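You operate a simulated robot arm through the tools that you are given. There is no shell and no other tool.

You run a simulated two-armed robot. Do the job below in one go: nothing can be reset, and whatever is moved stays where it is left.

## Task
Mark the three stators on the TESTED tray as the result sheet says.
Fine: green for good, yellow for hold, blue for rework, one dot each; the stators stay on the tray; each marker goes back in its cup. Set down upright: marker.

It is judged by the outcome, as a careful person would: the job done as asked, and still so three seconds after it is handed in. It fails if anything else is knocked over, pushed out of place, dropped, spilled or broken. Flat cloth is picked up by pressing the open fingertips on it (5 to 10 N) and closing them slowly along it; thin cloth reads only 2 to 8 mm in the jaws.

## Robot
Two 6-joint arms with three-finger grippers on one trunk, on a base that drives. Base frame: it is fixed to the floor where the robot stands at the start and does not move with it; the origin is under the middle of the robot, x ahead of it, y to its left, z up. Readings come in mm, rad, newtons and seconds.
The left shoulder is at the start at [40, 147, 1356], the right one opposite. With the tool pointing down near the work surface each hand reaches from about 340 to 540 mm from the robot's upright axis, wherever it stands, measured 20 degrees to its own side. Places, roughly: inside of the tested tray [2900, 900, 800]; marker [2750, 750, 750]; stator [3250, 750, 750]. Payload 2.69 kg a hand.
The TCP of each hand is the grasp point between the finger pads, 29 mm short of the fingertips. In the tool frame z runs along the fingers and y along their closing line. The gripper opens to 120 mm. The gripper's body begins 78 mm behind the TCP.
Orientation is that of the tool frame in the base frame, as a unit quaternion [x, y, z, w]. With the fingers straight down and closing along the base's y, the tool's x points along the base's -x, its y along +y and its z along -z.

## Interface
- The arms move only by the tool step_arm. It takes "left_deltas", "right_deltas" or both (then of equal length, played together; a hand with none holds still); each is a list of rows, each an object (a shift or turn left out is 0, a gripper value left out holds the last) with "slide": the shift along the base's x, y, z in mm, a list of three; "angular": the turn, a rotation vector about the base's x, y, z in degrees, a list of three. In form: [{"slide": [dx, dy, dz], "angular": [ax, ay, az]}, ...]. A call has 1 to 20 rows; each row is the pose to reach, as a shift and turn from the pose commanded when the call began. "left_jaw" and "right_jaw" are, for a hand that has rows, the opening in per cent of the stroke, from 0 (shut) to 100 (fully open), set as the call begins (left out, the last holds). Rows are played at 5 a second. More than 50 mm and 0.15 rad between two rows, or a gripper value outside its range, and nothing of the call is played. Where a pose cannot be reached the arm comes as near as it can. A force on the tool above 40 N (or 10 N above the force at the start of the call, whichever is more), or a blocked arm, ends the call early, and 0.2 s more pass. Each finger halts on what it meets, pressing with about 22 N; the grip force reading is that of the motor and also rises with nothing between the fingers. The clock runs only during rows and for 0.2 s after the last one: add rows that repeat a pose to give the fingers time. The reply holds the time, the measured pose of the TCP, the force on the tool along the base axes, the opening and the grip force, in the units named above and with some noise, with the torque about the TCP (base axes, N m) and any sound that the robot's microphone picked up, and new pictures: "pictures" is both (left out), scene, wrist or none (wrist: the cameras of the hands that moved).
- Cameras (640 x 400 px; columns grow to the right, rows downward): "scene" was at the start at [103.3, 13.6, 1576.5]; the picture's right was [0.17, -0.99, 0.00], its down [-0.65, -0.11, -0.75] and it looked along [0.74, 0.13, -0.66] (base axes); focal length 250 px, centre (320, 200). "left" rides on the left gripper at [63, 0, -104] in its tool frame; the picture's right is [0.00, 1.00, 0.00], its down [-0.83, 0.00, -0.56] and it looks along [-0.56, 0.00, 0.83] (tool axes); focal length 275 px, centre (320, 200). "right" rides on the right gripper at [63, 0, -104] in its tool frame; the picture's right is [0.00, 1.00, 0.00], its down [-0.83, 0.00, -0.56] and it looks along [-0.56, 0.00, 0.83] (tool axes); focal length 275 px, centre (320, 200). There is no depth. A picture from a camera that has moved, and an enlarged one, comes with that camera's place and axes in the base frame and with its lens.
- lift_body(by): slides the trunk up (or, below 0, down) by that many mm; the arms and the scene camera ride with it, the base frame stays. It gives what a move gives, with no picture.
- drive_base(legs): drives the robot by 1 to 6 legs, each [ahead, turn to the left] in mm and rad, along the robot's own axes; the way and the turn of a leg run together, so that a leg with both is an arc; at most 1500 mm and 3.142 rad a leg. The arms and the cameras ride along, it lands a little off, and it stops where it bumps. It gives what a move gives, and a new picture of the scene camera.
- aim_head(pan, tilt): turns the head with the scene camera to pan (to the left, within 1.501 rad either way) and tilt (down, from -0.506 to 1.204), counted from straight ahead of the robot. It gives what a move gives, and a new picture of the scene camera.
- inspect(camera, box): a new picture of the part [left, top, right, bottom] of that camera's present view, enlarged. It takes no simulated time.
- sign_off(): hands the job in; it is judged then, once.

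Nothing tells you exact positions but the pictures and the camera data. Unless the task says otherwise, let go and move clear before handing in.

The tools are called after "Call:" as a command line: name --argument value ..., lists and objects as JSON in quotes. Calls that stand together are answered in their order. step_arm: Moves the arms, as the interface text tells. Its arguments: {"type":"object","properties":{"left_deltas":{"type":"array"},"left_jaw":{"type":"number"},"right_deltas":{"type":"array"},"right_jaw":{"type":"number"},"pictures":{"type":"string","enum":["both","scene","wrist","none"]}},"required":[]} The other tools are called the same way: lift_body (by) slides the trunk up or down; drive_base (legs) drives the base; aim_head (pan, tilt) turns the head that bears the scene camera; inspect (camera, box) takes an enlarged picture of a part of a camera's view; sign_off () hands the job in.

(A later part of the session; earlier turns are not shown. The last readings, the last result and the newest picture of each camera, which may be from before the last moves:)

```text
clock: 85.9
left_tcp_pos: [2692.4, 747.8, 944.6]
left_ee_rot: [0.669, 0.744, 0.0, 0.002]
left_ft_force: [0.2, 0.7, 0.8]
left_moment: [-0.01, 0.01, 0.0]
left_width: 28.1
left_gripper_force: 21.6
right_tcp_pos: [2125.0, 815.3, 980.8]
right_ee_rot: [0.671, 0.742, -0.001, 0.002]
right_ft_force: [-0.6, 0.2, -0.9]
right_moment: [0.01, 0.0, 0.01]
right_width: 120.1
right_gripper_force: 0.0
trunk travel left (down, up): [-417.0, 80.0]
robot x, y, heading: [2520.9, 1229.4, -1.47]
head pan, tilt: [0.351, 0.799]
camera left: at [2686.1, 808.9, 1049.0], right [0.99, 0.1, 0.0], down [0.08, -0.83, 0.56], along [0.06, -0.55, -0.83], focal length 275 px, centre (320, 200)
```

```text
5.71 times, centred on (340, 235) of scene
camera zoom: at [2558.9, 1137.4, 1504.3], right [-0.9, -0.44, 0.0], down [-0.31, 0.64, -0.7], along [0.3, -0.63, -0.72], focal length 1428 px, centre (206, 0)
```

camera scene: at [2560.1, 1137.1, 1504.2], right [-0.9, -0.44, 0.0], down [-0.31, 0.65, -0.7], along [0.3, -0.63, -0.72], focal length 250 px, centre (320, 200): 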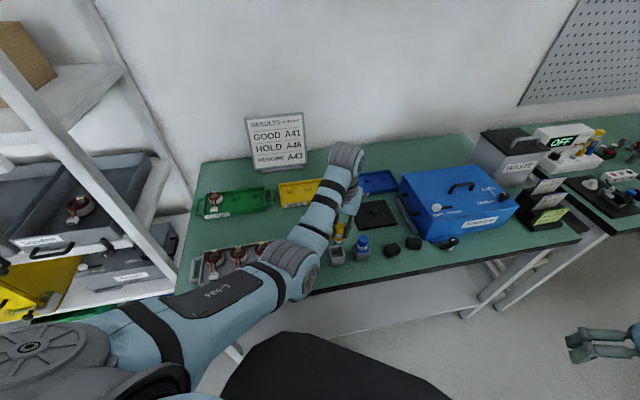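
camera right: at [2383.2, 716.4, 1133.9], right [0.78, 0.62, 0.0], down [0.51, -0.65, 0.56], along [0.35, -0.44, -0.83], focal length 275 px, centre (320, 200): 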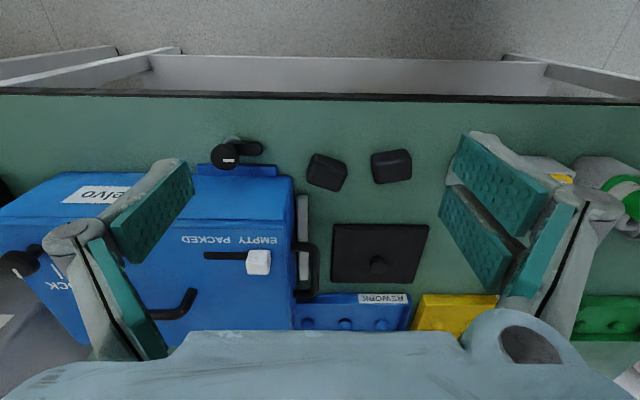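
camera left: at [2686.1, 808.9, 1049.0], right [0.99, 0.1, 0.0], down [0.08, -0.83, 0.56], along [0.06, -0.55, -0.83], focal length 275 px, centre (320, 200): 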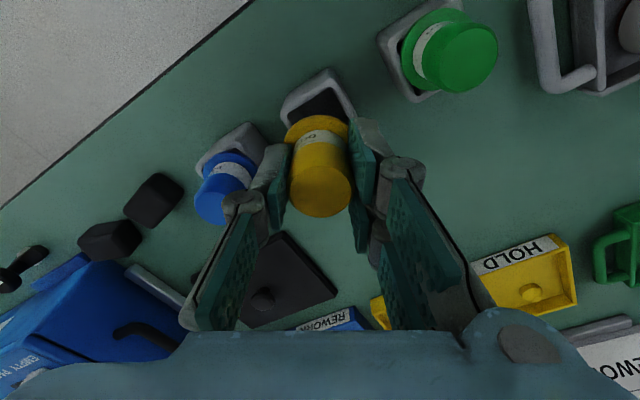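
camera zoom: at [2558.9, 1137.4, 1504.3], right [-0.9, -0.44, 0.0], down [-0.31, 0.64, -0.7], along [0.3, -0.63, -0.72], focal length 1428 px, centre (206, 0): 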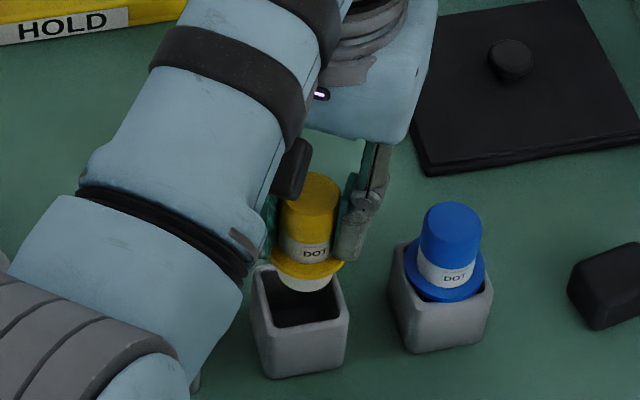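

Call:
step_arm --left_deltas '[{"slide": [0, 0, -10]}, {"slide": [0, 0, -20]}, {"slide": [0, 0, -29]}, {"slide": [0, 0, -36]}, {"slide": [0, 0, -40]}, {"slide": [0, 0, -41.5]}, {"slide": [0, 0, -41.5]}]' --left_jaw 0 --pictures "wrist"

Call:
inspect --camera "scene" --box '[300, 200, 380, 270]'

```text
clock: 87.5
left_tcp_pos: [2690.3, 748.6, 903.1]
left_ee_rot: [0.669, 0.743, 0.0, 0.001]
left_ft_force: [-0.1, 0.0, -1.6]
left_moment: [0.0, -0.02, -0.03]
left_width: 28.1
left_gripper_force: 21.7
right_tcp_pos: [2125.4, 815.5, 980.7]
right_ee_rot: [0.671, 0.742, 0.0, 0.002]
right_ft_force: [-0.3, 0.4, -0.1]
right_moment: [-0.02, -0.01, 0.03]
right_width: 120.1
right_gripper_force: 0.1
trunk travel left (down, up): [-417.0, 80.0]
robot x, y, heading: [2523.1, 1235.0, -1.472]
head pan, tilt: [0.351, 0.799]
camera left: at [2685.1, 809.6, 1007.2], right [0.99, 0.1, 0.0], down [0.08, -0.83, 0.56], along [0.06, -0.55, -0.83], focal length 275 px, centre (320, 200)
```

left: 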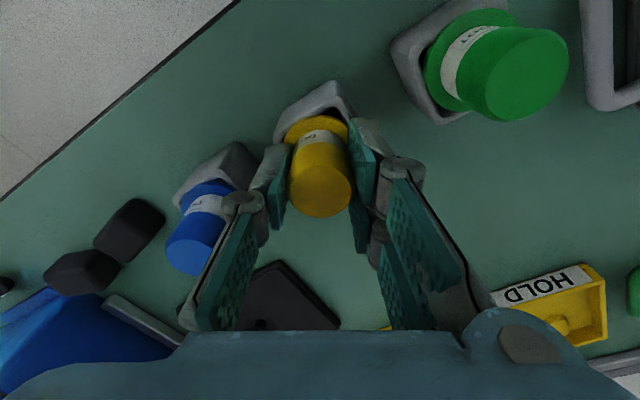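

```text
5.71 times, centred on (340, 235) of scene
camera zoom: at [2559.1, 1137.3, 1504.3], right [-0.9, -0.44, 0.0], down [-0.31, 0.64, -0.7], along [0.3, -0.63, -0.72], focal length 1428 px, centre (206, 0)
```

zoom: 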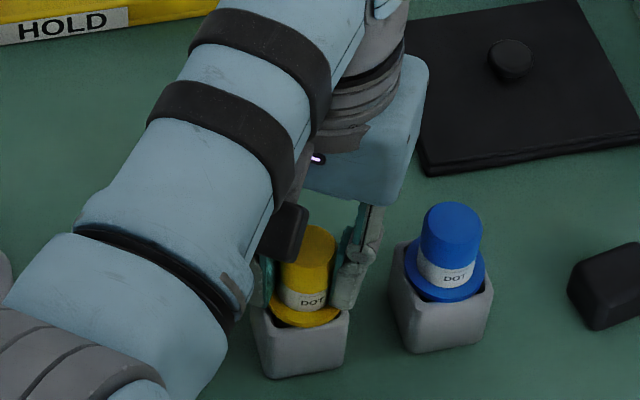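

The yellow marker is down in its cup. I lower the last millimetre and open the jaws.

Call:
step_arm --left_deltas '[{"slide": [0.6, 0, -0.8]}, {"slide": [0.6, 0, -1]}, {"slide": [0.6, 0, -1]}]' --left_jaw 0 --pictures "none"

Call:
step_arm --left_deltas '[{"slide": [0, 0, 0]}, {"slide": [0, 0, 0]}, {"slide": [0, 0, 0]}]' --left_jaw 45 --pictures "wrist"

Call:
inspect --camera "scene" --box '[300, 200, 380, 270]'

```text
clock: 88.3
left_tcp_pos: [2692.2, 747.9, 903.0]
left_ee_rot: [0.669, 0.743, 0.0, 0.002]
left_ft_force: [-0.4, -0.4, 0.6]
left_moment: [-0.03, 0.0, 0.0]
left_width: 27.9
left_gripper_force: 22.1
right_tcp_pos: [2125.5, 814.3, 981.2]
right_ee_rot: [0.67, 0.742, -0.001, 0.002]
right_ft_force: [0.0, 0.3, 0.2]
right_moment: [-0.03, 0.02, -0.02]
right_width: 120.0
right_gripper_force: 0.1
trunk travel left (down, up): [-417.0, 80.0]
robot x, y, heading: [2522.0, 1231.6, -1.465]
head pan, tilt: [0.351, 0.799]
```

```text
clock: 89.1
left_tcp_pos: [2691.4, 749.7, 901.6]
left_ee_rot: [0.669, 0.744, 0.0, 0.001]
left_ft_force: [0.4, 0.3, -0.2]
left_moment: [0.06, 0.03, 0.01]
left_width: 53.9
left_gripper_force: 0.0
right_tcp_pos: [2124.9, 815.1, 982.0]
right_ee_rot: [0.67, 0.742, -0.001, 0.002]
right_ft_force: [0.2, 0.9, 0.4]
right_moment: [0.0, 0.0, -0.03]
right_width: 120.2
right_gripper_force: 0.2
trunk travel left (down, up): [-417.0, 80.0]
robot x, y, heading: [2521.9, 1230.5, -1.476]
head pan, tilt: [0.351, 0.799]
camera left: at [2686.1, 810.1, 1006.7], right [0.99, 0.1, 0.0], down [0.08, -0.83, 0.56], along [0.06, -0.55, -0.83], focal length 275 px, centre (320, 200)
```

left: 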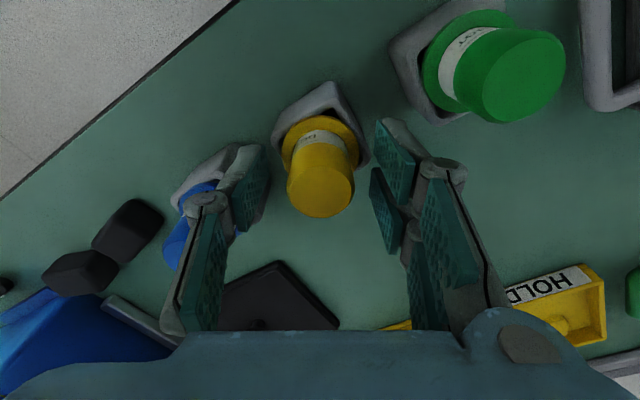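

```text
5.71 times, centred on (340, 235) of scene
camera zoom: at [2559.0, 1137.4, 1504.3], right [-0.9, -0.44, 0.0], down [-0.31, 0.64, -0.7], along [0.3, -0.63, -0.72], focal length 1428 px, centre (206, 0)
```

zoom: 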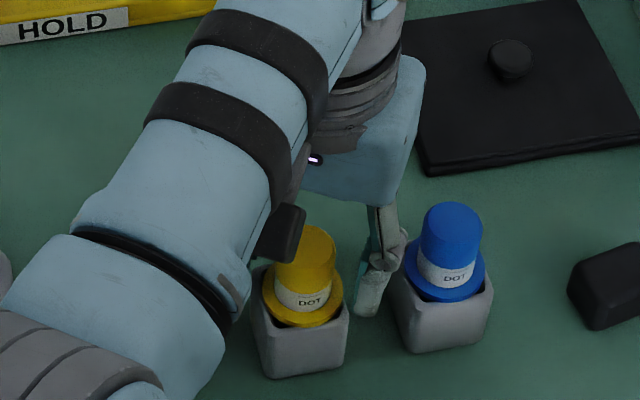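

Yellow is back in its cup, upright. I raise the hand and rotate right a little for the blue marker.

Call:
step_arm --left_deltas '[{"slide": [0, 0, 12]}, {"slide": [0, 0, 26]}, {"slide": [0, 0, 42]}, {"slide": [0, 0, 60]}, {"slide": [0, 0, 60]}]' --left_jaw 45 --pictures "none"

Call:
drive_base --legs '[[0, -0.108]]'

Call:
inspect --camera "left" --box '[0, 0, 640, 400]'

```text
clock: 90.3
left_tcp_pos: [2692.6, 748.9, 962.1]
left_ee_rot: [0.67, 0.743, 0.0, 0.001]
left_ft_force: [0.8, -0.5, -0.6]
left_moment: [0.03, 0.0, -0.01]
left_width: 54.1
left_gripper_force: 0.0
right_tcp_pos: [2125.2, 814.9, 981.2]
right_ee_rot: [0.671, 0.742, -0.001, 0.002]
right_ft_force: [-0.3, 0.0, -0.2]
right_moment: [-0.03, 0.02, 0.03]
right_width: 119.8
right_gripper_force: 0.0
trunk travel left (down, up): [-417.0, 80.0]
robot x, y, heading: [2521.8, 1229.6, -1.465]
head pan, tilt: [0.351, 0.799]
```

```text
clock: 91.2
left_tcp_pos: [2641.1, 733.3, 961.3]
left_ee_rot: [0.708, 0.706, -0.001, 0.001]
left_ft_force: [-0.4, -0.1, 0.1]
left_moment: [0.0, 0.01, 0.03]
left_width: 54.2
left_gripper_force: 0.0
right_tcp_pos: [2084.0, 858.4, 981.3]
right_ee_rot: [0.709, 0.705, -0.001, 0.002]
right_ft_force: [0.2, 0.1, 0.6]
right_moment: [-0.01, -0.01, 0.0]
right_width: 120.0
right_gripper_force: 0.0
trunk travel left (down, up): [-417.0, 80.0]
robot x, y, heading: [2522.6, 1233.0, -1.575]
head pan, tilt: [0.351, 0.799]
camera scene: at [2551.4, 1133.2, 1504.2], right [-0.94, -0.34, 0.0], down [-0.24, 0.68, -0.7], along [0.24, -0.66, -0.72], focal length 250 px, centre (320, 200)
```

scene: 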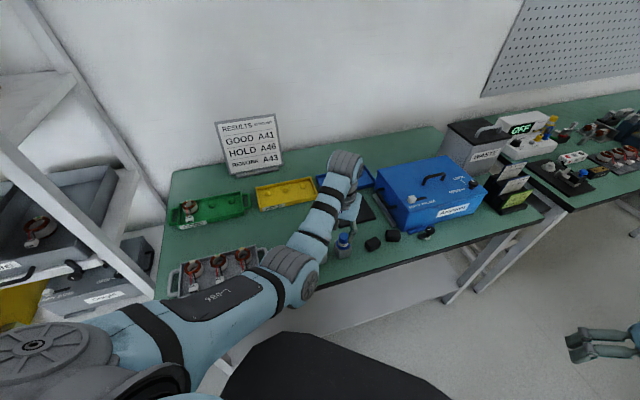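

```text
1.00 times, centred on (320, 200) of left (not enlarged: the box is as wide or as high as the picture)
camera zoom: at [2641.5, 794.7, 1066.2], right [1.0, -0.01, 0.0], down [-0.01, -0.83, 0.56], along [0.0, -0.56, -0.83], focal length 275 px, centre (320, 200)
```

zoom: 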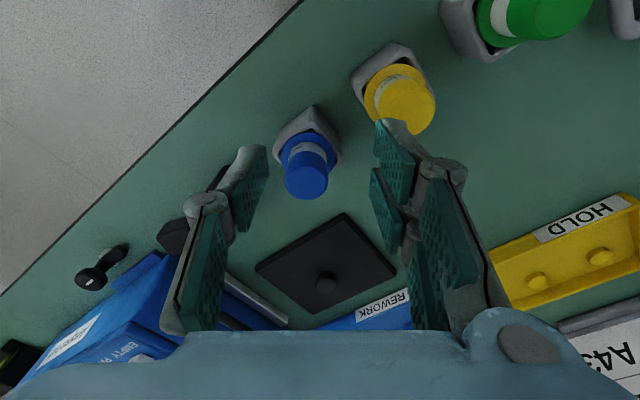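

Call:
inspect --camera "left" --box '[240, 90, 370, 210]'

```text
3.33 times, centred on (305, 150) of left
camera zoom: at [2641.5, 794.7, 1066.2], right [1.0, -0.01, 0.0], down [-0.01, -0.83, 0.56], along [0.0, -0.56, -0.83], focal length 918 px, centre (370, 367)
```

zoom: 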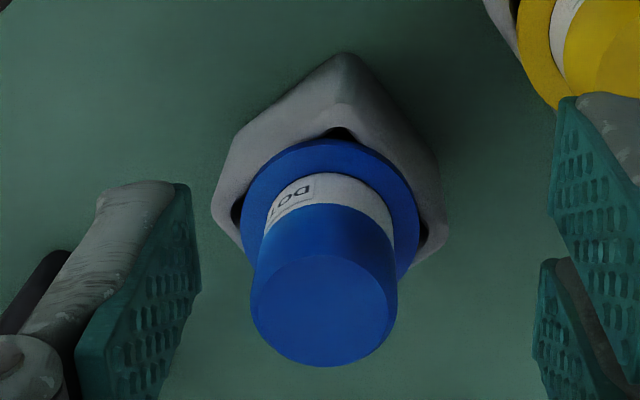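

Call:
step_arm --left_deltas '[{"slide": [-5, -16, 0]}, {"slide": [-10.1, -31.4, 0]}, {"slide": [-10.1, -31.4, -12]}, {"slide": [-10.1, -31.4, -24]}, {"slide": [-10.1, -31.4, -24]}]' --left_jaw 45 --pictures "wrist"

Call:
inspect --camera "left" --box '[250, 70, 380, 190]'

```text
clock: 92.4
left_tcp_pos: [2629.2, 702.0, 938.4]
left_ee_rot: [0.708, 0.706, 0.0, 0.001]
left_ft_force: [0.1, 0.1, -0.3]
left_moment: [0.01, -0.02, 0.01]
left_width: 53.9
left_gripper_force: 0.1
right_tcp_pos: [2082.7, 859.2, 981.0]
right_ee_rot: [0.709, 0.705, -0.001, 0.002]
right_ft_force: [0.7, -0.7, 0.0]
right_moment: [0.0, -0.02, 0.0]
right_width: 120.0
right_gripper_force: 0.0
trunk travel left (down, up): [-417.0, 80.0]
robot x, y, heading: [2522.9, 1231.1, -1.574]
head pan, tilt: [0.351, 0.799]
camera left: at [2630.8, 762.8, 1042.2], right [1.0, -0.01, 0.0], down [-0.01, -0.83, 0.56], along [0.0, -0.56, -0.83], focal length 275 px, centre (320, 200)
```

left: 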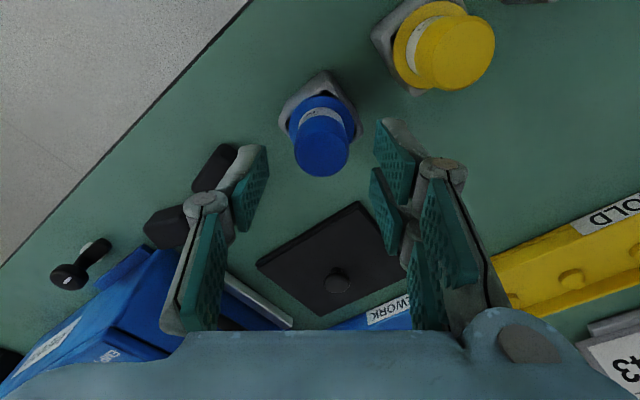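

```text
3.33 times, centred on (315, 130) of left
camera zoom: at [2630.8, 762.8, 1042.2], right [1.0, -0.01, 0.0], down [-0.01, -0.83, 0.56], along [0.0, -0.56, -0.83], focal length 918 px, centre (337, 433)
```

zoom: 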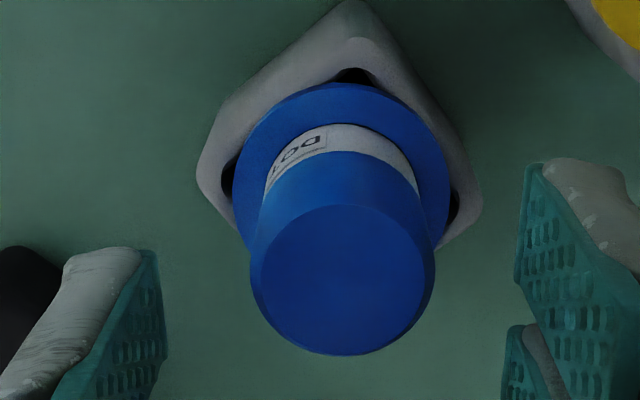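

Call:
step_arm --left_deltas '[{"slide": [0.9, 0.8, -10]}, {"slide": [0.9, 0.8, -20]}, {"slide": [0.9, 0.8, -29]}, {"slide": [0.9, 0.8, -36]}, {"slide": [0.9, 0.8, -36]}]' --left_jaw 45 --pictures "wrist"

Call:
inspect --camera "left" --box '[240, 100, 400, 230]'

```text
clock: 93.6
left_tcp_pos: [2631.4, 704.0, 903.1]
left_ee_rot: [0.708, 0.706, 0.0, 0.002]
left_ft_force: [0.1, -0.3, -0.1]
left_moment: [0.02, 0.0, 0.02]
left_width: 54.0
left_gripper_force: 0.1
right_tcp_pos: [2082.3, 858.9, 981.5]
right_ee_rot: [0.709, 0.705, -0.001, 0.002]
right_ft_force: [-0.2, 0.3, -0.8]
right_moment: [0.01, 0.02, -0.02]
right_width: 119.9
right_gripper_force: 0.1
trunk travel left (down, up): [-417.0, 80.0]
robot x, y, heading: [2519.8, 1231.4, -1.573]
head pan, tilt: [0.351, 0.799]
camera left: at [2631.7, 764.7, 1007.1], right [1.0, -0.01, 0.0], down [-0.01, -0.83, 0.56], along [0.0, -0.56, -0.83], focal length 275 px, centre (320, 200)
```

left: 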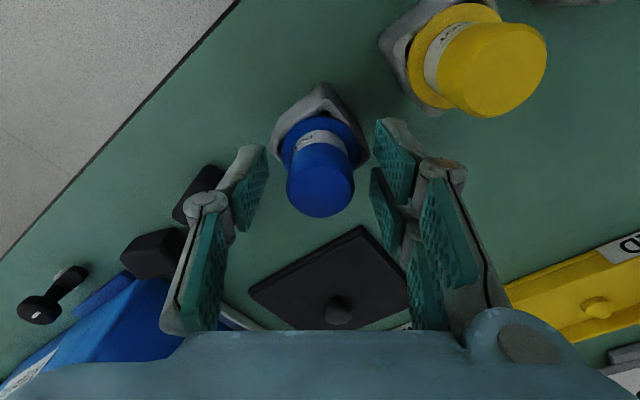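

```text
3.08 times, centred on (320, 165) of left
camera zoom: at [2631.7, 764.7, 1007.1], right [1.0, -0.01, 0.0], down [-0.01, -0.83, 0.56], along [0.0, -0.56, -0.83], focal length 847 px, centre (320, 308)
```

zoom: 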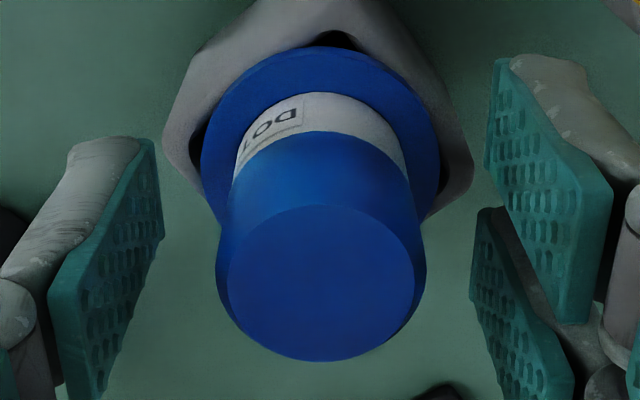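

Centred on the blue marker. I close the jaws.

Call:
step_arm --left_deltas '[{"slide": [0, 0, 0]}, {"slide": [0, 0, 0]}, {"slide": [0, 0, 0]}, {"slide": [0, 0, 0]}]' --left_jaw 0 --pictures "wrist"

Call:
inspect --camera "left" --box '[240, 100, 400, 230]'

```text
clock: 94.6
left_tcp_pos: [2630.0, 703.4, 903.5]
left_ee_rot: [0.708, 0.706, -0.001, 0.002]
left_ft_force: [0.8, -0.6, 1.7]
left_moment: [0.01, 0.01, 0.01]
left_width: 28.3
left_gripper_force: 22.3
right_tcp_pos: [2083.0, 858.6, 981.1]
right_ee_rot: [0.709, 0.705, -0.001, 0.002]
right_ft_force: [-0.6, 0.5, -0.5]
right_moment: [0.02, 0.01, -0.02]
right_width: 119.8
right_gripper_force: 0.1
trunk travel left (down, up): [-417.0, 80.0]
robot x, y, heading: [2520.9, 1229.7, -1.579]
head pan, tilt: [0.351, 0.799]
camera left: at [2631.7, 764.7, 1007.2], right [1.0, -0.01, 0.0], down [-0.01, -0.83, 0.56], along [0.0, -0.56, -0.83], focal length 275 px, centre (320, 200)
```

left: 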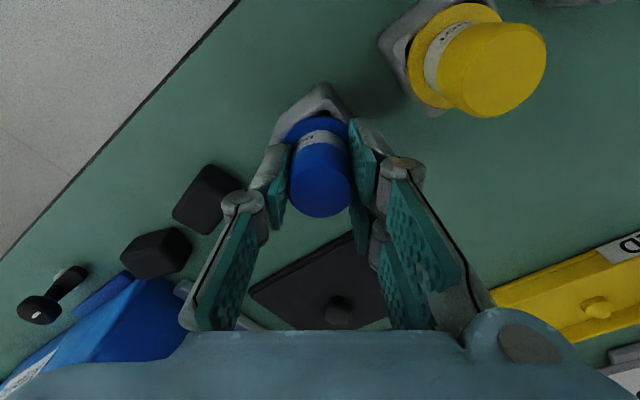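

```text
3.08 times, centred on (320, 165) of left
camera zoom: at [2631.7, 764.7, 1007.2], right [1.0, -0.01, 0.0], down [-0.01, -0.83, 0.56], along [0.0, -0.56, -0.83], focal length 847 px, centre (320, 308)
```

zoom: 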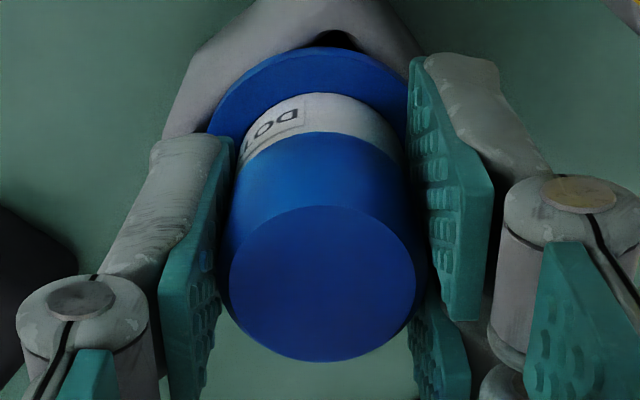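

Firm grip on the blue marker. I lift it high enough (z≈1010) to pass well clear above the other two markers, then rotate left to the tray for A43.

Call:
step_arm --left_deltas '[{"slide": [0, 0, 10]}, {"slide": [0, 0, 22]}, {"slide": [0, 0, 36]}, {"slide": [0, 0, 52]}, {"slide": [0, 0, 72]}, {"slide": [0, 0, 92]}, {"slide": [0, 0, 106]}, {"slide": [0, 0, 106]}]' --left_jaw 0 --pictures "wrist"

```text
clock: 96.4
left_tcp_pos: [2629.9, 703.0, 1009.3]
left_ee_rot: [0.708, 0.706, 0.0, 0.001]
left_ft_force: [0.2, -0.6, -0.5]
left_moment: [-0.03, 0.01, 0.01]
left_width: 28.2
left_gripper_force: 22.0
right_tcp_pos: [2083.4, 859.9, 982.8]
right_ee_rot: [0.709, 0.705, 0.0, 0.002]
right_ft_force: [-0.1, -0.3, 0.0]
right_moment: [-0.01, -0.01, -0.03]
right_width: 119.8
right_gripper_force: 0.0
trunk travel left (down, up): [-417.0, 80.0]
robot x, y, heading: [2522.5, 1231.2, -1.582]
head pan, tilt: [0.351, 0.799]
camera left: at [2630.5, 764.5, 1113.0], right [1.0, -0.01, 0.0], down [-0.01, -0.83, 0.56], along [0.0, -0.56, -0.83], focal length 275 px, centre (320, 200)
```

left: 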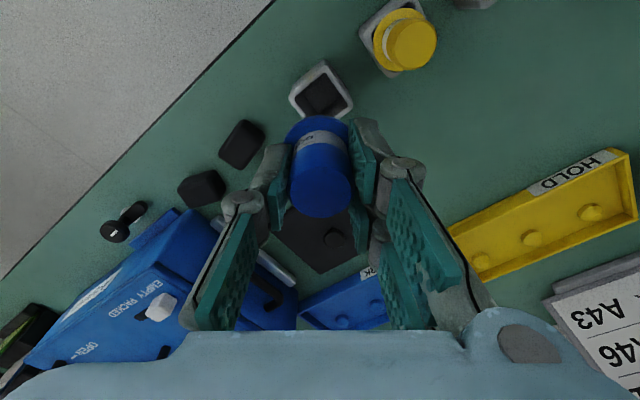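

Call:
drive_base --legs '[[0, 0.755]]'

Call:
inspect --camera "left" --box '[0, 0, 640, 400]'

```text
clock: 98.8
left_tcp_pos: [2962.8, 920.7, 1008.7]
left_ee_rot: [0.397, 0.918, 0.0, 0.002]
left_ft_force: [-0.8, 0.0, -1.3]
left_moment: [0.01, 0.02, -0.03]
left_width: 28.0
left_gripper_force: 21.9
right_tcp_pos: [2457.9, 659.3, 979.9]
right_ee_rot: [0.399, 0.917, 0.0, 0.002]
right_ft_force: [0.5, -0.5, -0.5]
right_moment: [0.04, -0.05, -0.04]
right_width: 119.9
right_gripper_force: 0.1
trunk travel left (down, up): [-417.0, 80.0]
robot x, y, heading: [2519.9, 1231.3, -0.817]
head pan, tilt: [0.351, 0.799]
camera scene: at [2607.2, 1178.3, 1504.3], right [-0.45, -0.89, 0.0], down [-0.64, 0.32, -0.7], along [0.62, -0.31, -0.72], focal length 250 px, centre (320, 200)
```

scene: 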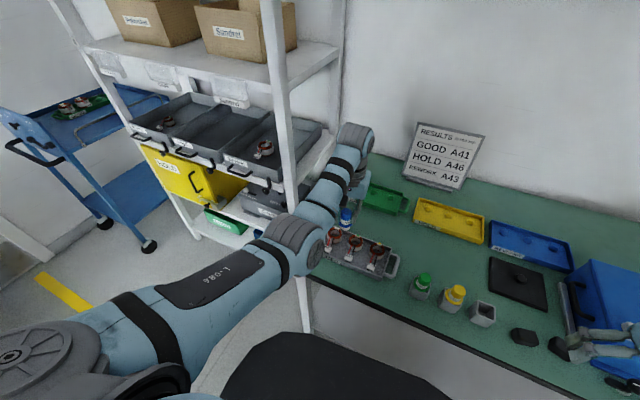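

```text
1.00 times, centred on (320, 200) of left (not enlarged: the box is as wide or as high as the picture)
camera zoom: at [2919.6, 965.1, 1112.9], right [0.73, 0.68, 0.0], down [0.56, -0.61, 0.56], along [0.38, -0.41, -0.83], focal length 275 px, centre (320, 200)
```

zoom: 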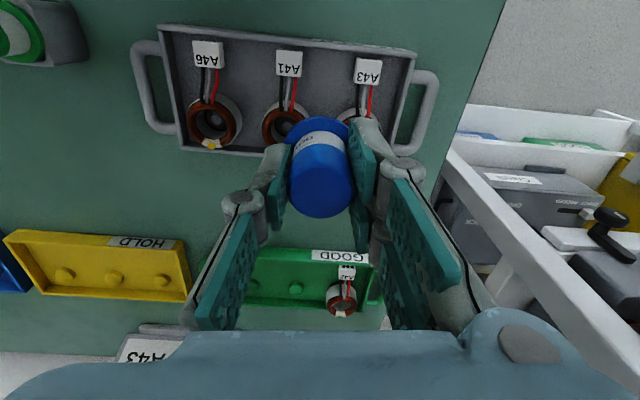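

A43 is just ahead of the blue marker. I move over its patch and come down to a checking height.

Call:
step_arm --left_deltas '[{"slide": [28, -5.3, -5]}, {"slide": [56.6, -10.7, -15]}, {"slide": [56.6, -10.7, -33]}, {"slide": [56.6, -10.7, -50]}, {"slide": [56.6, -10.7, -50]}]' --left_jaw 0 --pictures "wrist"

Call:
inspect --camera "left" --box '[240, 40, 400, 170]'

Call:
inspect --camera "scene" --box '[305, 210, 361, 245]'

```text
clock: 100.0
left_tcp_pos: [3010.8, 921.9, 961.1]
left_ee_rot: [0.397, 0.918, -0.001, 0.001]
left_ft_force: [-0.4, 0.2, -0.4]
left_moment: [0.01, 0.01, 0.02]
left_width: 28.1
left_gripper_force: 22.0
left hand out of reach, approached as far as the arm can: row 2, 3, 4, 5
right_tcp_pos: [2458.0, 660.6, 980.9]
right_ee_rot: [0.399, 0.917, 0.0, 0.002]
right_ft_force: [-0.7, 0.5, -0.9]
right_moment: [-0.03, -0.01, -0.01]
right_width: 119.8
right_gripper_force: 0.1
trunk travel left (down, up): [-417.0, 80.0]
robot x, y, heading: [2520.8, 1230.8, -0.818]
head pan, tilt: [0.351, 0.799]
camera left: at [2969.2, 966.2, 1064.9], right [0.73, 0.68, 0.0], down [0.56, -0.61, 0.56], along [0.38, -0.41, -0.83], focal length 275 px, centre (320, 200)
```

left: 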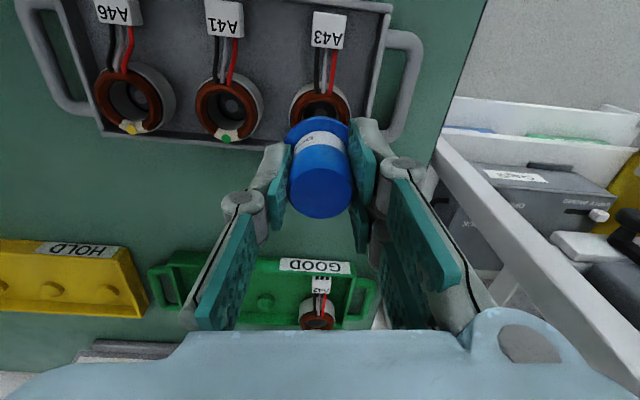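

```text
3.08 times, centred on (320, 105) of left
camera zoom: at [2969.2, 966.2, 1064.9], right [0.73, 0.68, 0.0], down [0.56, -0.61, 0.56], along [0.38, -0.41, -0.83], focal length 847 px, centre (320, 492)
```

zoom: 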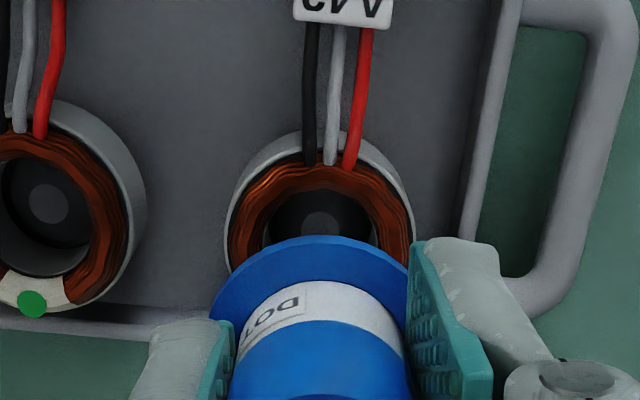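

```text
11.43 times, centred on (333, 228) of scene
camera zoom: at [2608.0, 1178.5, 1504.3], right [-0.45, -0.89, 0.0], down [-0.64, 0.32, -0.7], along [0.62, -0.31, -0.72], focal length 2855 px, centre (171, -114)
```

zoom: 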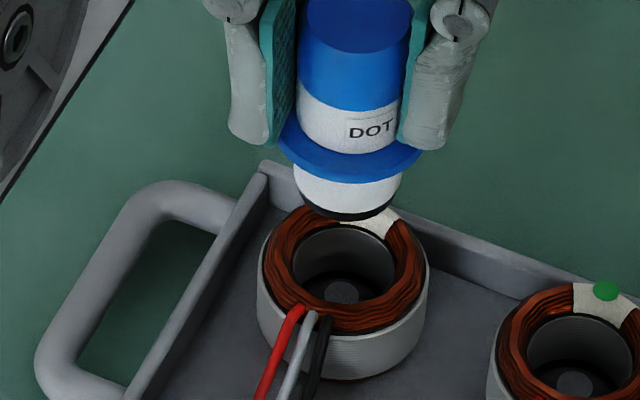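

The arm runs out of reach here by about 15 mm, so I raise slightly and rotate the base right by 0.2 rad, which puts A43 further to the hand's side and inside reach.

Call:
step_arm --left_deltas '[{"slide": [-6, 6, 8]}, {"slide": [-12, 12, 18]}, {"slide": [-12, 12, 18]}]' --left_jaw 0 --pictures "none"

Call:
drive_base --legs '[[0, -0.2]]'

```text
clock: 100.8
left_tcp_pos: [2999.3, 933.9, 978.7]
left_ee_rot: [0.397, 0.918, -0.001, 0.001]
left_ft_force: [0.3, -0.5, 0.0]
left_moment: [0.0, 0.0, -0.03]
left_width: 28.4
left_gripper_force: 21.9
right_tcp_pos: [2458.8, 659.1, 980.6]
right_ee_rot: [0.399, 0.917, 0.0, 0.002]
right_ft_force: [0.0, 1.4, -0.3]
right_moment: [0.02, -0.01, -0.04]
right_width: 119.7
right_gripper_force: 0.1
trunk travel left (down, up): [-417.0, 80.0]
robot x, y, heading: [2523.4, 1231.7, -0.819]
head pan, tilt: [0.351, 0.799]
```

```text
clock: 102.0
left_tcp_pos: [2930.3, 844.2, 979.0]
left_ee_rot: [0.489, 0.872, 0.0, 0.001]
left_ft_force: [0.4, -0.2, -0.5]
left_moment: [0.01, 0.01, 0.01]
left_width: 28.2
left_gripper_force: 21.8
right_tcp_pos: [2342.7, 685.0, 981.3]
right_ee_rot: [0.492, 0.871, 0.0, 0.002]
right_ft_force: [-0.1, 0.6, -0.5]
right_moment: [-0.02, 0.05, -0.01]
right_width: 120.0
right_gripper_force: 0.1
trunk travel left (down, up): [-417.0, 80.0]
robot x, y, heading: [2521.3, 1229.1, -1.023]
head pan, tilt: [0.351, 0.799]
camera scene: at [2596.6, 1162.4, 1504.2], right [-0.62, -0.78, 0.0], down [-0.56, 0.45, -0.7], along [0.54, -0.44, -0.72], focal length 250 px, centre (320, 200)
```

scene: 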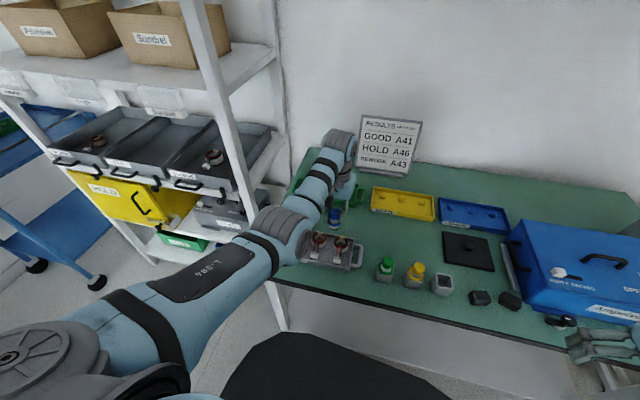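

Call:
step_arm --left_deltas '[{"slide": [30, 22, 0]}, {"slide": [60, 44, 0]}, {"slide": [89.6, 66.2, 0]}, {"slide": [89.6, 66.2, -10]}, {"slide": [89.6, 66.2, -20]}, {"slide": [89.6, 66.2, -20]}]' --left_jaw 0 --pictures "wrist"

Call:
inspect --camera "left" --box '[240, 40, 400, 170]'

Call:
inspect --camera "scene" --box '[290, 205, 346, 240]'

```text
clock: 103.4
left_tcp_pos: [3018.1, 909.3, 959.8]
left_ee_rot: [0.489, 0.872, 0.0, 0.002]
left_ft_force: [0.0, -0.7, -1.0]
left_moment: [0.01, -0.02, 0.0]
left_width: 28.4
left_gripper_force: 22.3
right_tcp_pos: [2342.7, 685.3, 980.1]
right_ee_rot: [0.491, 0.871, 0.0, 0.002]
right_ft_force: [-0.2, -0.7, 0.7]
right_moment: [0.03, 0.02, -0.02]
right_width: 120.1
right_gripper_force: 0.1
trunk travel left (down, up): [-417.0, 80.0]
robot x, y, heading: [2521.2, 1231.4, -1.021]
head pan, tilt: [0.351, 0.799]
camera left: at [2985.4, 962.1, 1063.9], right [0.86, 0.52, 0.0], down [0.43, -0.71, 0.56], along [0.29, -0.48, -0.83], focal length 275 px, centre (320, 200)
```

left: 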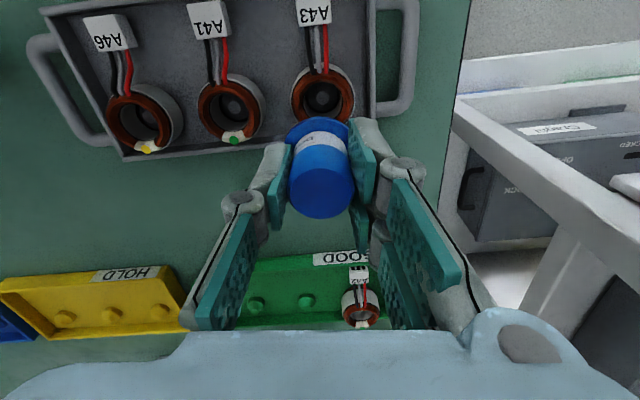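

```text
3.08 times, centred on (320, 105) of left
camera zoom: at [2985.4, 962.1, 1063.9], right [0.86, 0.52, 0.0], down [0.43, -0.71, 0.56], along [0.29, -0.48, -0.83], focal length 847 px, centre (320, 492)
```

zoom: 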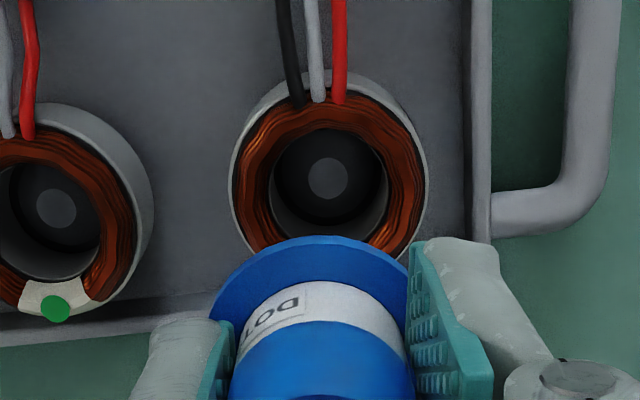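

```text
11.43 times, centred on (318, 222) of scene
camera zoom: at [2595.7, 1162.5, 1504.3], right [-0.62, -0.78, 0.0], down [-0.56, 0.45, -0.7], along [0.54, -0.44, -0.72], focal length 2855 px, centre (343, -57)
```

zoom: 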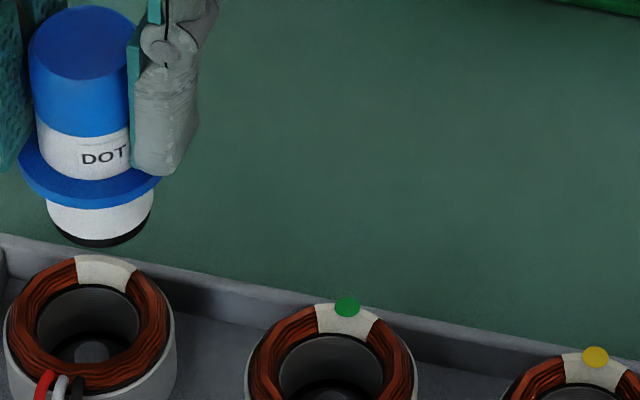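

Both views put the blue tip over A43's patch within 1–2 mm. I apply a small sideways correction and come down to just above contact.

Call:
step_arm --left_deltas '[{"slide": [1.4, 0.9, -6]}, {"slide": [1.4, 0.9, -12]}, {"slide": [1.4, 0.9, -16.5]}, {"slide": [1.4, 0.9, -16.5]}]' --left_jaw 0 --pictures "none"

Call:
inspect --camera "scene" --box '[290, 205, 346, 240]'

Call:
inspect --camera "left" --box '[240, 40, 400, 170]'

```text
clock: 104.4
left_tcp_pos: [3020.0, 910.5, 942.2]
left_ee_rot: [0.489, 0.872, 0.0, 0.001]
left_ft_force: [-0.1, -0.1, -0.7]
left_moment: [-0.01, -0.01, 0.0]
left_width: 27.7
left_gripper_force: 22.1
right_tcp_pos: [2342.6, 684.2, 981.0]
right_ee_rot: [0.491, 0.871, 0.0, 0.002]
right_ft_force: [-0.1, -0.8, -0.5]
right_moment: [0.0, -0.05, 0.01]
right_width: 120.2
right_gripper_force: 0.0
trunk travel left (down, up): [-417.0, 80.0]
robot x, y, heading: [2520.6, 1230.1, -1.026]
head pan, tilt: [0.351, 0.799]
```

```text
11.43 times, centred on (318, 222) of scene
camera zoom: at [2595.4, 1162.2, 1504.3], right [-0.62, -0.78, 0.0], down [-0.56, 0.45, -0.7], along [0.54, -0.44, -0.72], focal length 2855 px, centre (343, -57)
```

zoom: 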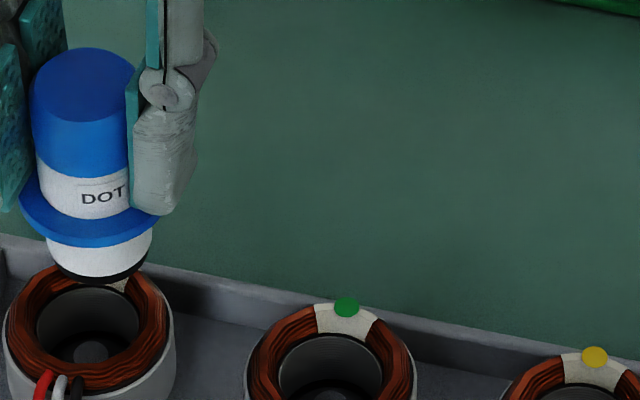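

```text
3.08 times, centred on (320, 105) of left
camera zoom: at [2986.4, 962.4, 1047.1], right [0.86, 0.52, 0.0], down [0.43, -0.71, 0.56], along [0.29, -0.48, -0.83], focal length 847 px, centre (320, 492)
```

zoom: 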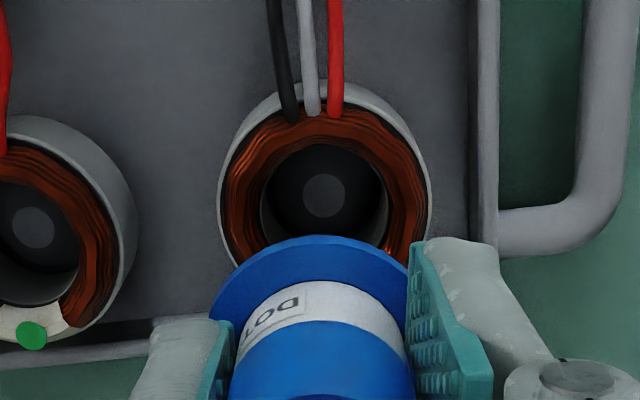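

Alignment is good. I lower in about 1 mm steps with force checks.

Call:
step_arm --left_deltas '[{"slide": [0, 0, -1]}, {"slide": [0, 0, -2]}, {"slide": [0, 0, -2]}]' --left_jaw 0 --pictures "none"

```text
clock: 105.2
left_tcp_pos: [3018.5, 910.2, 940.1]
left_ee_rot: [0.49, 0.872, 0.0, 0.001]
left_ft_force: [0.1, -0.1, -0.8]
left_moment: [0.01, 0.01, -0.01]
left_width: 28.2
left_gripper_force: 22.2
right_tcp_pos: [2342.5, 685.4, 981.4]
right_ee_rot: [0.491, 0.871, 0.0, 0.001]
right_ft_force: [0.2, -0.1, -0.4]
right_moment: [-0.02, -0.01, 0.03]
right_width: 120.0
right_gripper_force: 0.0
trunk travel left (down, up): [-417.0, 80.0]
robot x, y, heading: [2522.0, 1225.7, -1.027]
head pan, tilt: [0.351, 0.799]
```

Call:
step_arm --left_deltas '[{"slide": [0, 0, -0.6]}, {"slide": [0, 0, -1.2]}, {"slide": [0, 0, -1.2]}]' --left_jaw 0 --pictures "none"

```text
clock: 106.0
left_tcp_pos: [3020.4, 910.1, 939.0]
left_ee_rot: [0.489, 0.872, 0.0, 0.001]
left_ft_force: [-0.2, -0.5, -0.1]
left_moment: [0.03, -0.03, 0.0]
left_width: 27.7
left_gripper_force: 22.3
right_tcp_pos: [2343.9, 685.8, 980.9]
right_ee_rot: [0.491, 0.871, 0.0, 0.001]
right_ft_force: [0.8, 0.1, -0.1]
right_moment: [0.04, -0.02, -0.05]
right_width: 119.9
right_gripper_force: 0.0
trunk travel left (down, up): [-417.0, 80.0]
robot x, y, heading: [2528.2, 1233.4, -1.024]
head pan, tilt: [0.351, 0.799]
```

Call:
step_arm --left_deltas '[{"slide": [0, 0, -0.5]}, {"slide": [0, 0, -1.1]}, {"slide": [0, 0, -1.1]}]' --left_jaw 0 --pictures "none"

```text
clock: 106.8
left_tcp_pos: [3020.7, 910.1, 938.8]
left_ee_rot: [0.489, 0.872, 0.0, 0.001]
left_ft_force: [-0.5, -0.4, -0.8]
left_moment: [-0.01, 0.01, -0.03]
left_width: 28.1
left_gripper_force: 22.1
right_tcp_pos: [2342.3, 684.4, 981.7]
right_ee_rot: [0.492, 0.871, -0.001, 0.003]
right_ft_force: [0.7, -0.7, 1.0]
right_moment: [0.0, 0.01, 0.01]
right_width: 120.2
right_gripper_force: 0.0
trunk travel left (down, up): [-417.0, 80.0]
robot x, y, heading: [2521.0, 1233.8, -1.026]
head pan, tilt: [0.351, 0.799]
```

Call:
step_arm --left_deltas '[{"slide": [0, 0, -0.5]}, {"slide": [0, 0, -1.1]}, {"slide": [0, 0, -1.1]}]' --left_jaw 0 --pictures "none"

```text
clock: 107.6
left_tcp_pos: [3019.6, 911.4, 937.2]
left_ee_rot: [0.49, 0.872, -0.001, 0.002]
left_ft_force: [-1.3, 1.2, 1.4]
left_moment: [0.07, 0.06, 0.02]
left_width: 28.1
left_gripper_force: 21.8
right_tcp_pos: [2341.4, 685.6, 980.7]
right_ee_rot: [0.491, 0.871, 0.0, 0.002]
right_ft_force: [0.1, 0.0, -0.2]
right_moment: [0.0, 0.03, 0.03]
right_width: 120.2
right_gripper_force: 0.0
trunk travel left (down, up): [-417.0, 80.0]
robot x, y, heading: [2526.2, 1235.0, -1.026]
head pan, tilt: [0.351, 0.799]
```

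A light contact begins. One more small press to ensure a proper dot.

Call:
step_arm --left_deltas '[{"slide": [0, 0, -0.5]}, {"slide": [0, 0, -0.9]}, {"slide": [0, 0, -0.9]}]' --left_jaw 0 --pictures "none"

Call:
inspect --camera "scene" --box '[290, 205, 346, 240]'

```text
clock: 108.4
left_tcp_pos: [3018.4, 910.2, 936.9]
left_ee_rot: [0.489, 0.872, 0.001, 0.001]
left_ft_force: [-0.3, 2.1, 2.1]
left_moment: [0.07, 0.07, -0.03]
left_width: 28.2
left_gripper_force: 22.2
right_tcp_pos: [2342.3, 684.3, 981.8]
right_ee_rot: [0.491, 0.871, 0.0, 0.001]
right_ft_force: [-0.2, 1.0, -0.5]
right_moment: [0.0, 0.0, -0.03]
right_width: 120.0
right_gripper_force: 0.0
trunk travel left (down, up): [-417.0, 80.0]
robot x, y, heading: [2521.2, 1232.4, -1.024]
head pan, tilt: [0.351, 0.799]
```

```text
11.43 times, centred on (318, 222) of scene
camera zoom: at [2594.9, 1162.9, 1504.3], right [-0.62, -0.78, 0.0], down [-0.56, 0.45, -0.7], along [0.54, -0.44, -0.72], focal length 2855 px, centre (343, -57)
```

zoom: 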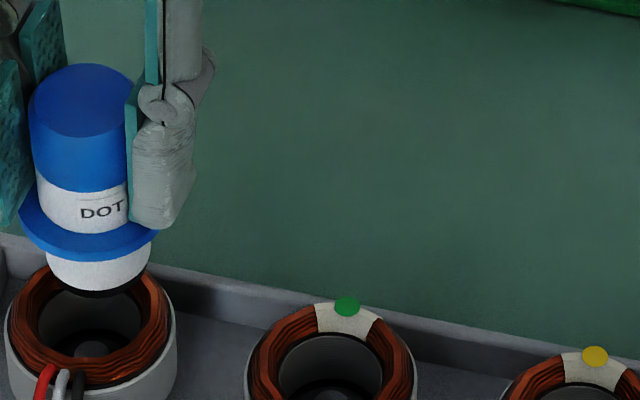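

The force is low and partly sideways, hinting that the tip sits near the patch's inner edge. I lift and look whether a dot has been made.

Call:
step_arm --left_deltas '[{"slide": [0, 0, 5]}, {"slide": [0, 0, 13]}, {"slide": [0, 0, 25]}, {"slide": [0, 0, 38]}, {"slide": [0, 0, 38]}]' --left_jaw 0 --pictures "wrist"

Call:
inspect --camera "scene" --box '[290, 205, 346, 240]'

Call:
inspect --camera "left" --box '[240, 40, 400, 170]'

```text
clock: 109.6
left_tcp_pos: [3019.5, 910.5, 973.9]
left_ee_rot: [0.489, 0.872, 0.0, 0.001]
left_ft_force: [-0.4, 0.5, 0.1]
left_moment: [-0.02, -0.01, 0.01]
left_width: 28.2
left_gripper_force: 21.6
right_tcp_pos: [2342.5, 684.6, 982.4]
right_ee_rot: [0.491, 0.871, 0.001, 0.002]
right_ft_force: [-0.2, 0.4, -0.5]
right_moment: [0.01, 0.0, 0.03]
right_width: 119.9
right_gripper_force: 0.1
trunk travel left (down, up): [-417.0, 80.0]
robot x, y, heading: [2519.5, 1232.2, -1.023]
head pan, tilt: [0.351, 0.799]
camera left: at [2986.8, 963.1, 1078.7], right [0.86, 0.52, 0.0], down [0.43, -0.71, 0.56], along [0.29, -0.48, -0.83], focal length 275 px, centre (320, 200)
```

left: 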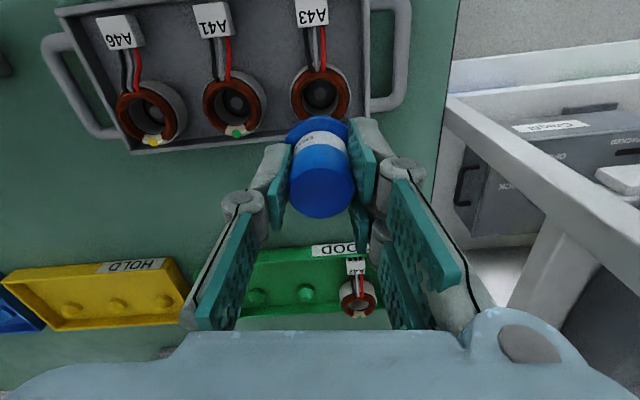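

```text
11.43 times, centred on (318, 222) of scene
camera zoom: at [2595.5, 1162.2, 1504.3], right [-0.62, -0.78, 0.0], down [-0.56, 0.45, -0.7], along [0.54, -0.44, -0.72], focal length 2855 px, centre (343, -57)
```

zoom: 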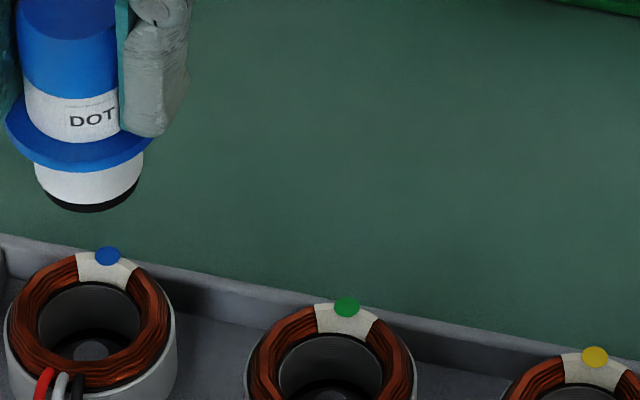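

```text
3.08 times, centred on (320, 105) of left
camera zoom: at [2986.8, 963.1, 1078.7], right [0.86, 0.52, 0.0], down [0.43, -0.71, 0.56], along [0.29, -0.48, -0.83], focal length 847 px, centre (320, 492)
```

zoom: 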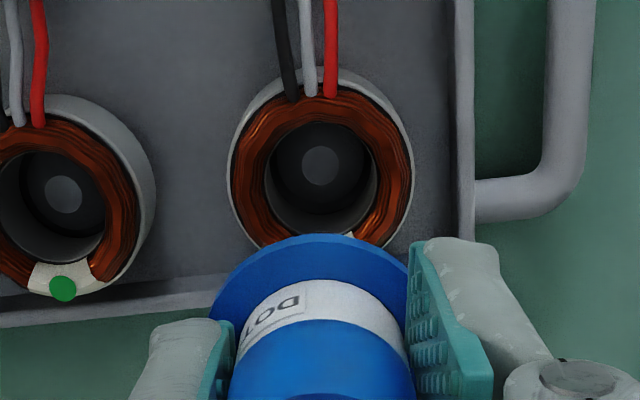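

The blue dot is on A43's patch; now each stator carries one dot (A41 green, A46 yellow, A43 blue). I raise the blue marker and bring it back toward its cup.

Call:
step_arm --left_deltas '[{"slide": [0, 0, 20]}, {"slide": [-20, -11, 35]}, {"slide": [-60, -33, 35]}, {"slide": [-98, -54, 35]}, {"slide": [-128.5, -71.1, 35]}, {"slide": [-128.5, -71.1, 35]}]' --left_jaw 0 --pictures "none"

Call:
drive_base --legs '[[0, -0.552]]'

Call:
inspect --camera "left" --box '[240, 30, 400, 230]'

```text
clock: 111.0
left_tcp_pos: [2891.1, 839.7, 1008.9]
left_ee_rot: [0.489, 0.872, 0.0, 0.002]
left_ft_force: [-0.9, -0.3, -0.9]
left_moment: [0.01, 0.02, 0.03]
left_width: 28.2
left_gripper_force: 21.8
right_tcp_pos: [2342.2, 684.6, 980.8]
right_ee_rot: [0.49, 0.872, 0.0, 0.002]
right_ft_force: [-0.2, 0.3, 0.0]
right_moment: [0.0, 0.0, 0.0]
right_width: 119.8
right_gripper_force: 0.1
trunk travel left (down, up): [-417.0, 80.0]
robot x, y, heading: [2522.3, 1232.7, -1.021]
head pan, tilt: [0.351, 0.799]
```

```text
clock: 112.9
left_tcp_pos: [2633.6, 705.4, 1008.7]
left_ee_rot: [0.707, 0.707, 0.0, 0.001]
left_ft_force: [0.6, 0.1, -1.1]
left_moment: [0.0, 0.0, 0.0]
left_width: 28.1
left_gripper_force: 22.6
right_tcp_pos: [2084.4, 858.0, 982.3]
right_ee_rot: [0.709, 0.706, 0.0, 0.001]
right_ft_force: [0.3, -0.7, -0.3]
right_moment: [0.0, -0.04, 0.02]
right_width: 119.9
right_gripper_force: 0.0
trunk travel left (down, up): [-417.0, 80.0]
robot x, y, heading: [2526.0, 1231.9, -1.575]
head pan, tilt: [0.351, 0.799]
camera scene: at [2549.7, 1133.6, 1504.3], right [-0.94, -0.34, 0.0], down [-0.24, 0.67, -0.7], along [0.24, -0.66, -0.72], focal length 250 px, centre (320, 200)
```

scene: 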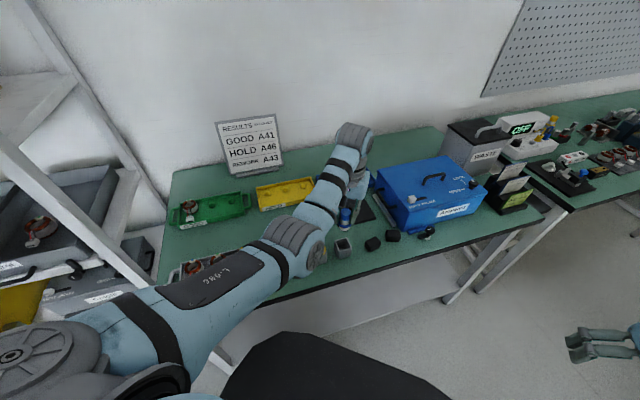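

```text
2.00 times, centred on (320, 130) of left
camera zoom: at [2633.6, 766.4, 1113.0], right [1.0, -0.01, 0.0], down [-0.01, -0.83, 0.56], along [0.0, -0.56, -0.83], focal length 551 px, centre (320, 340)
```

zoom: 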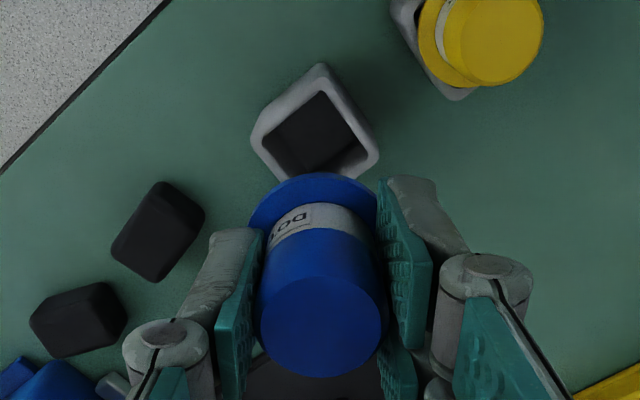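

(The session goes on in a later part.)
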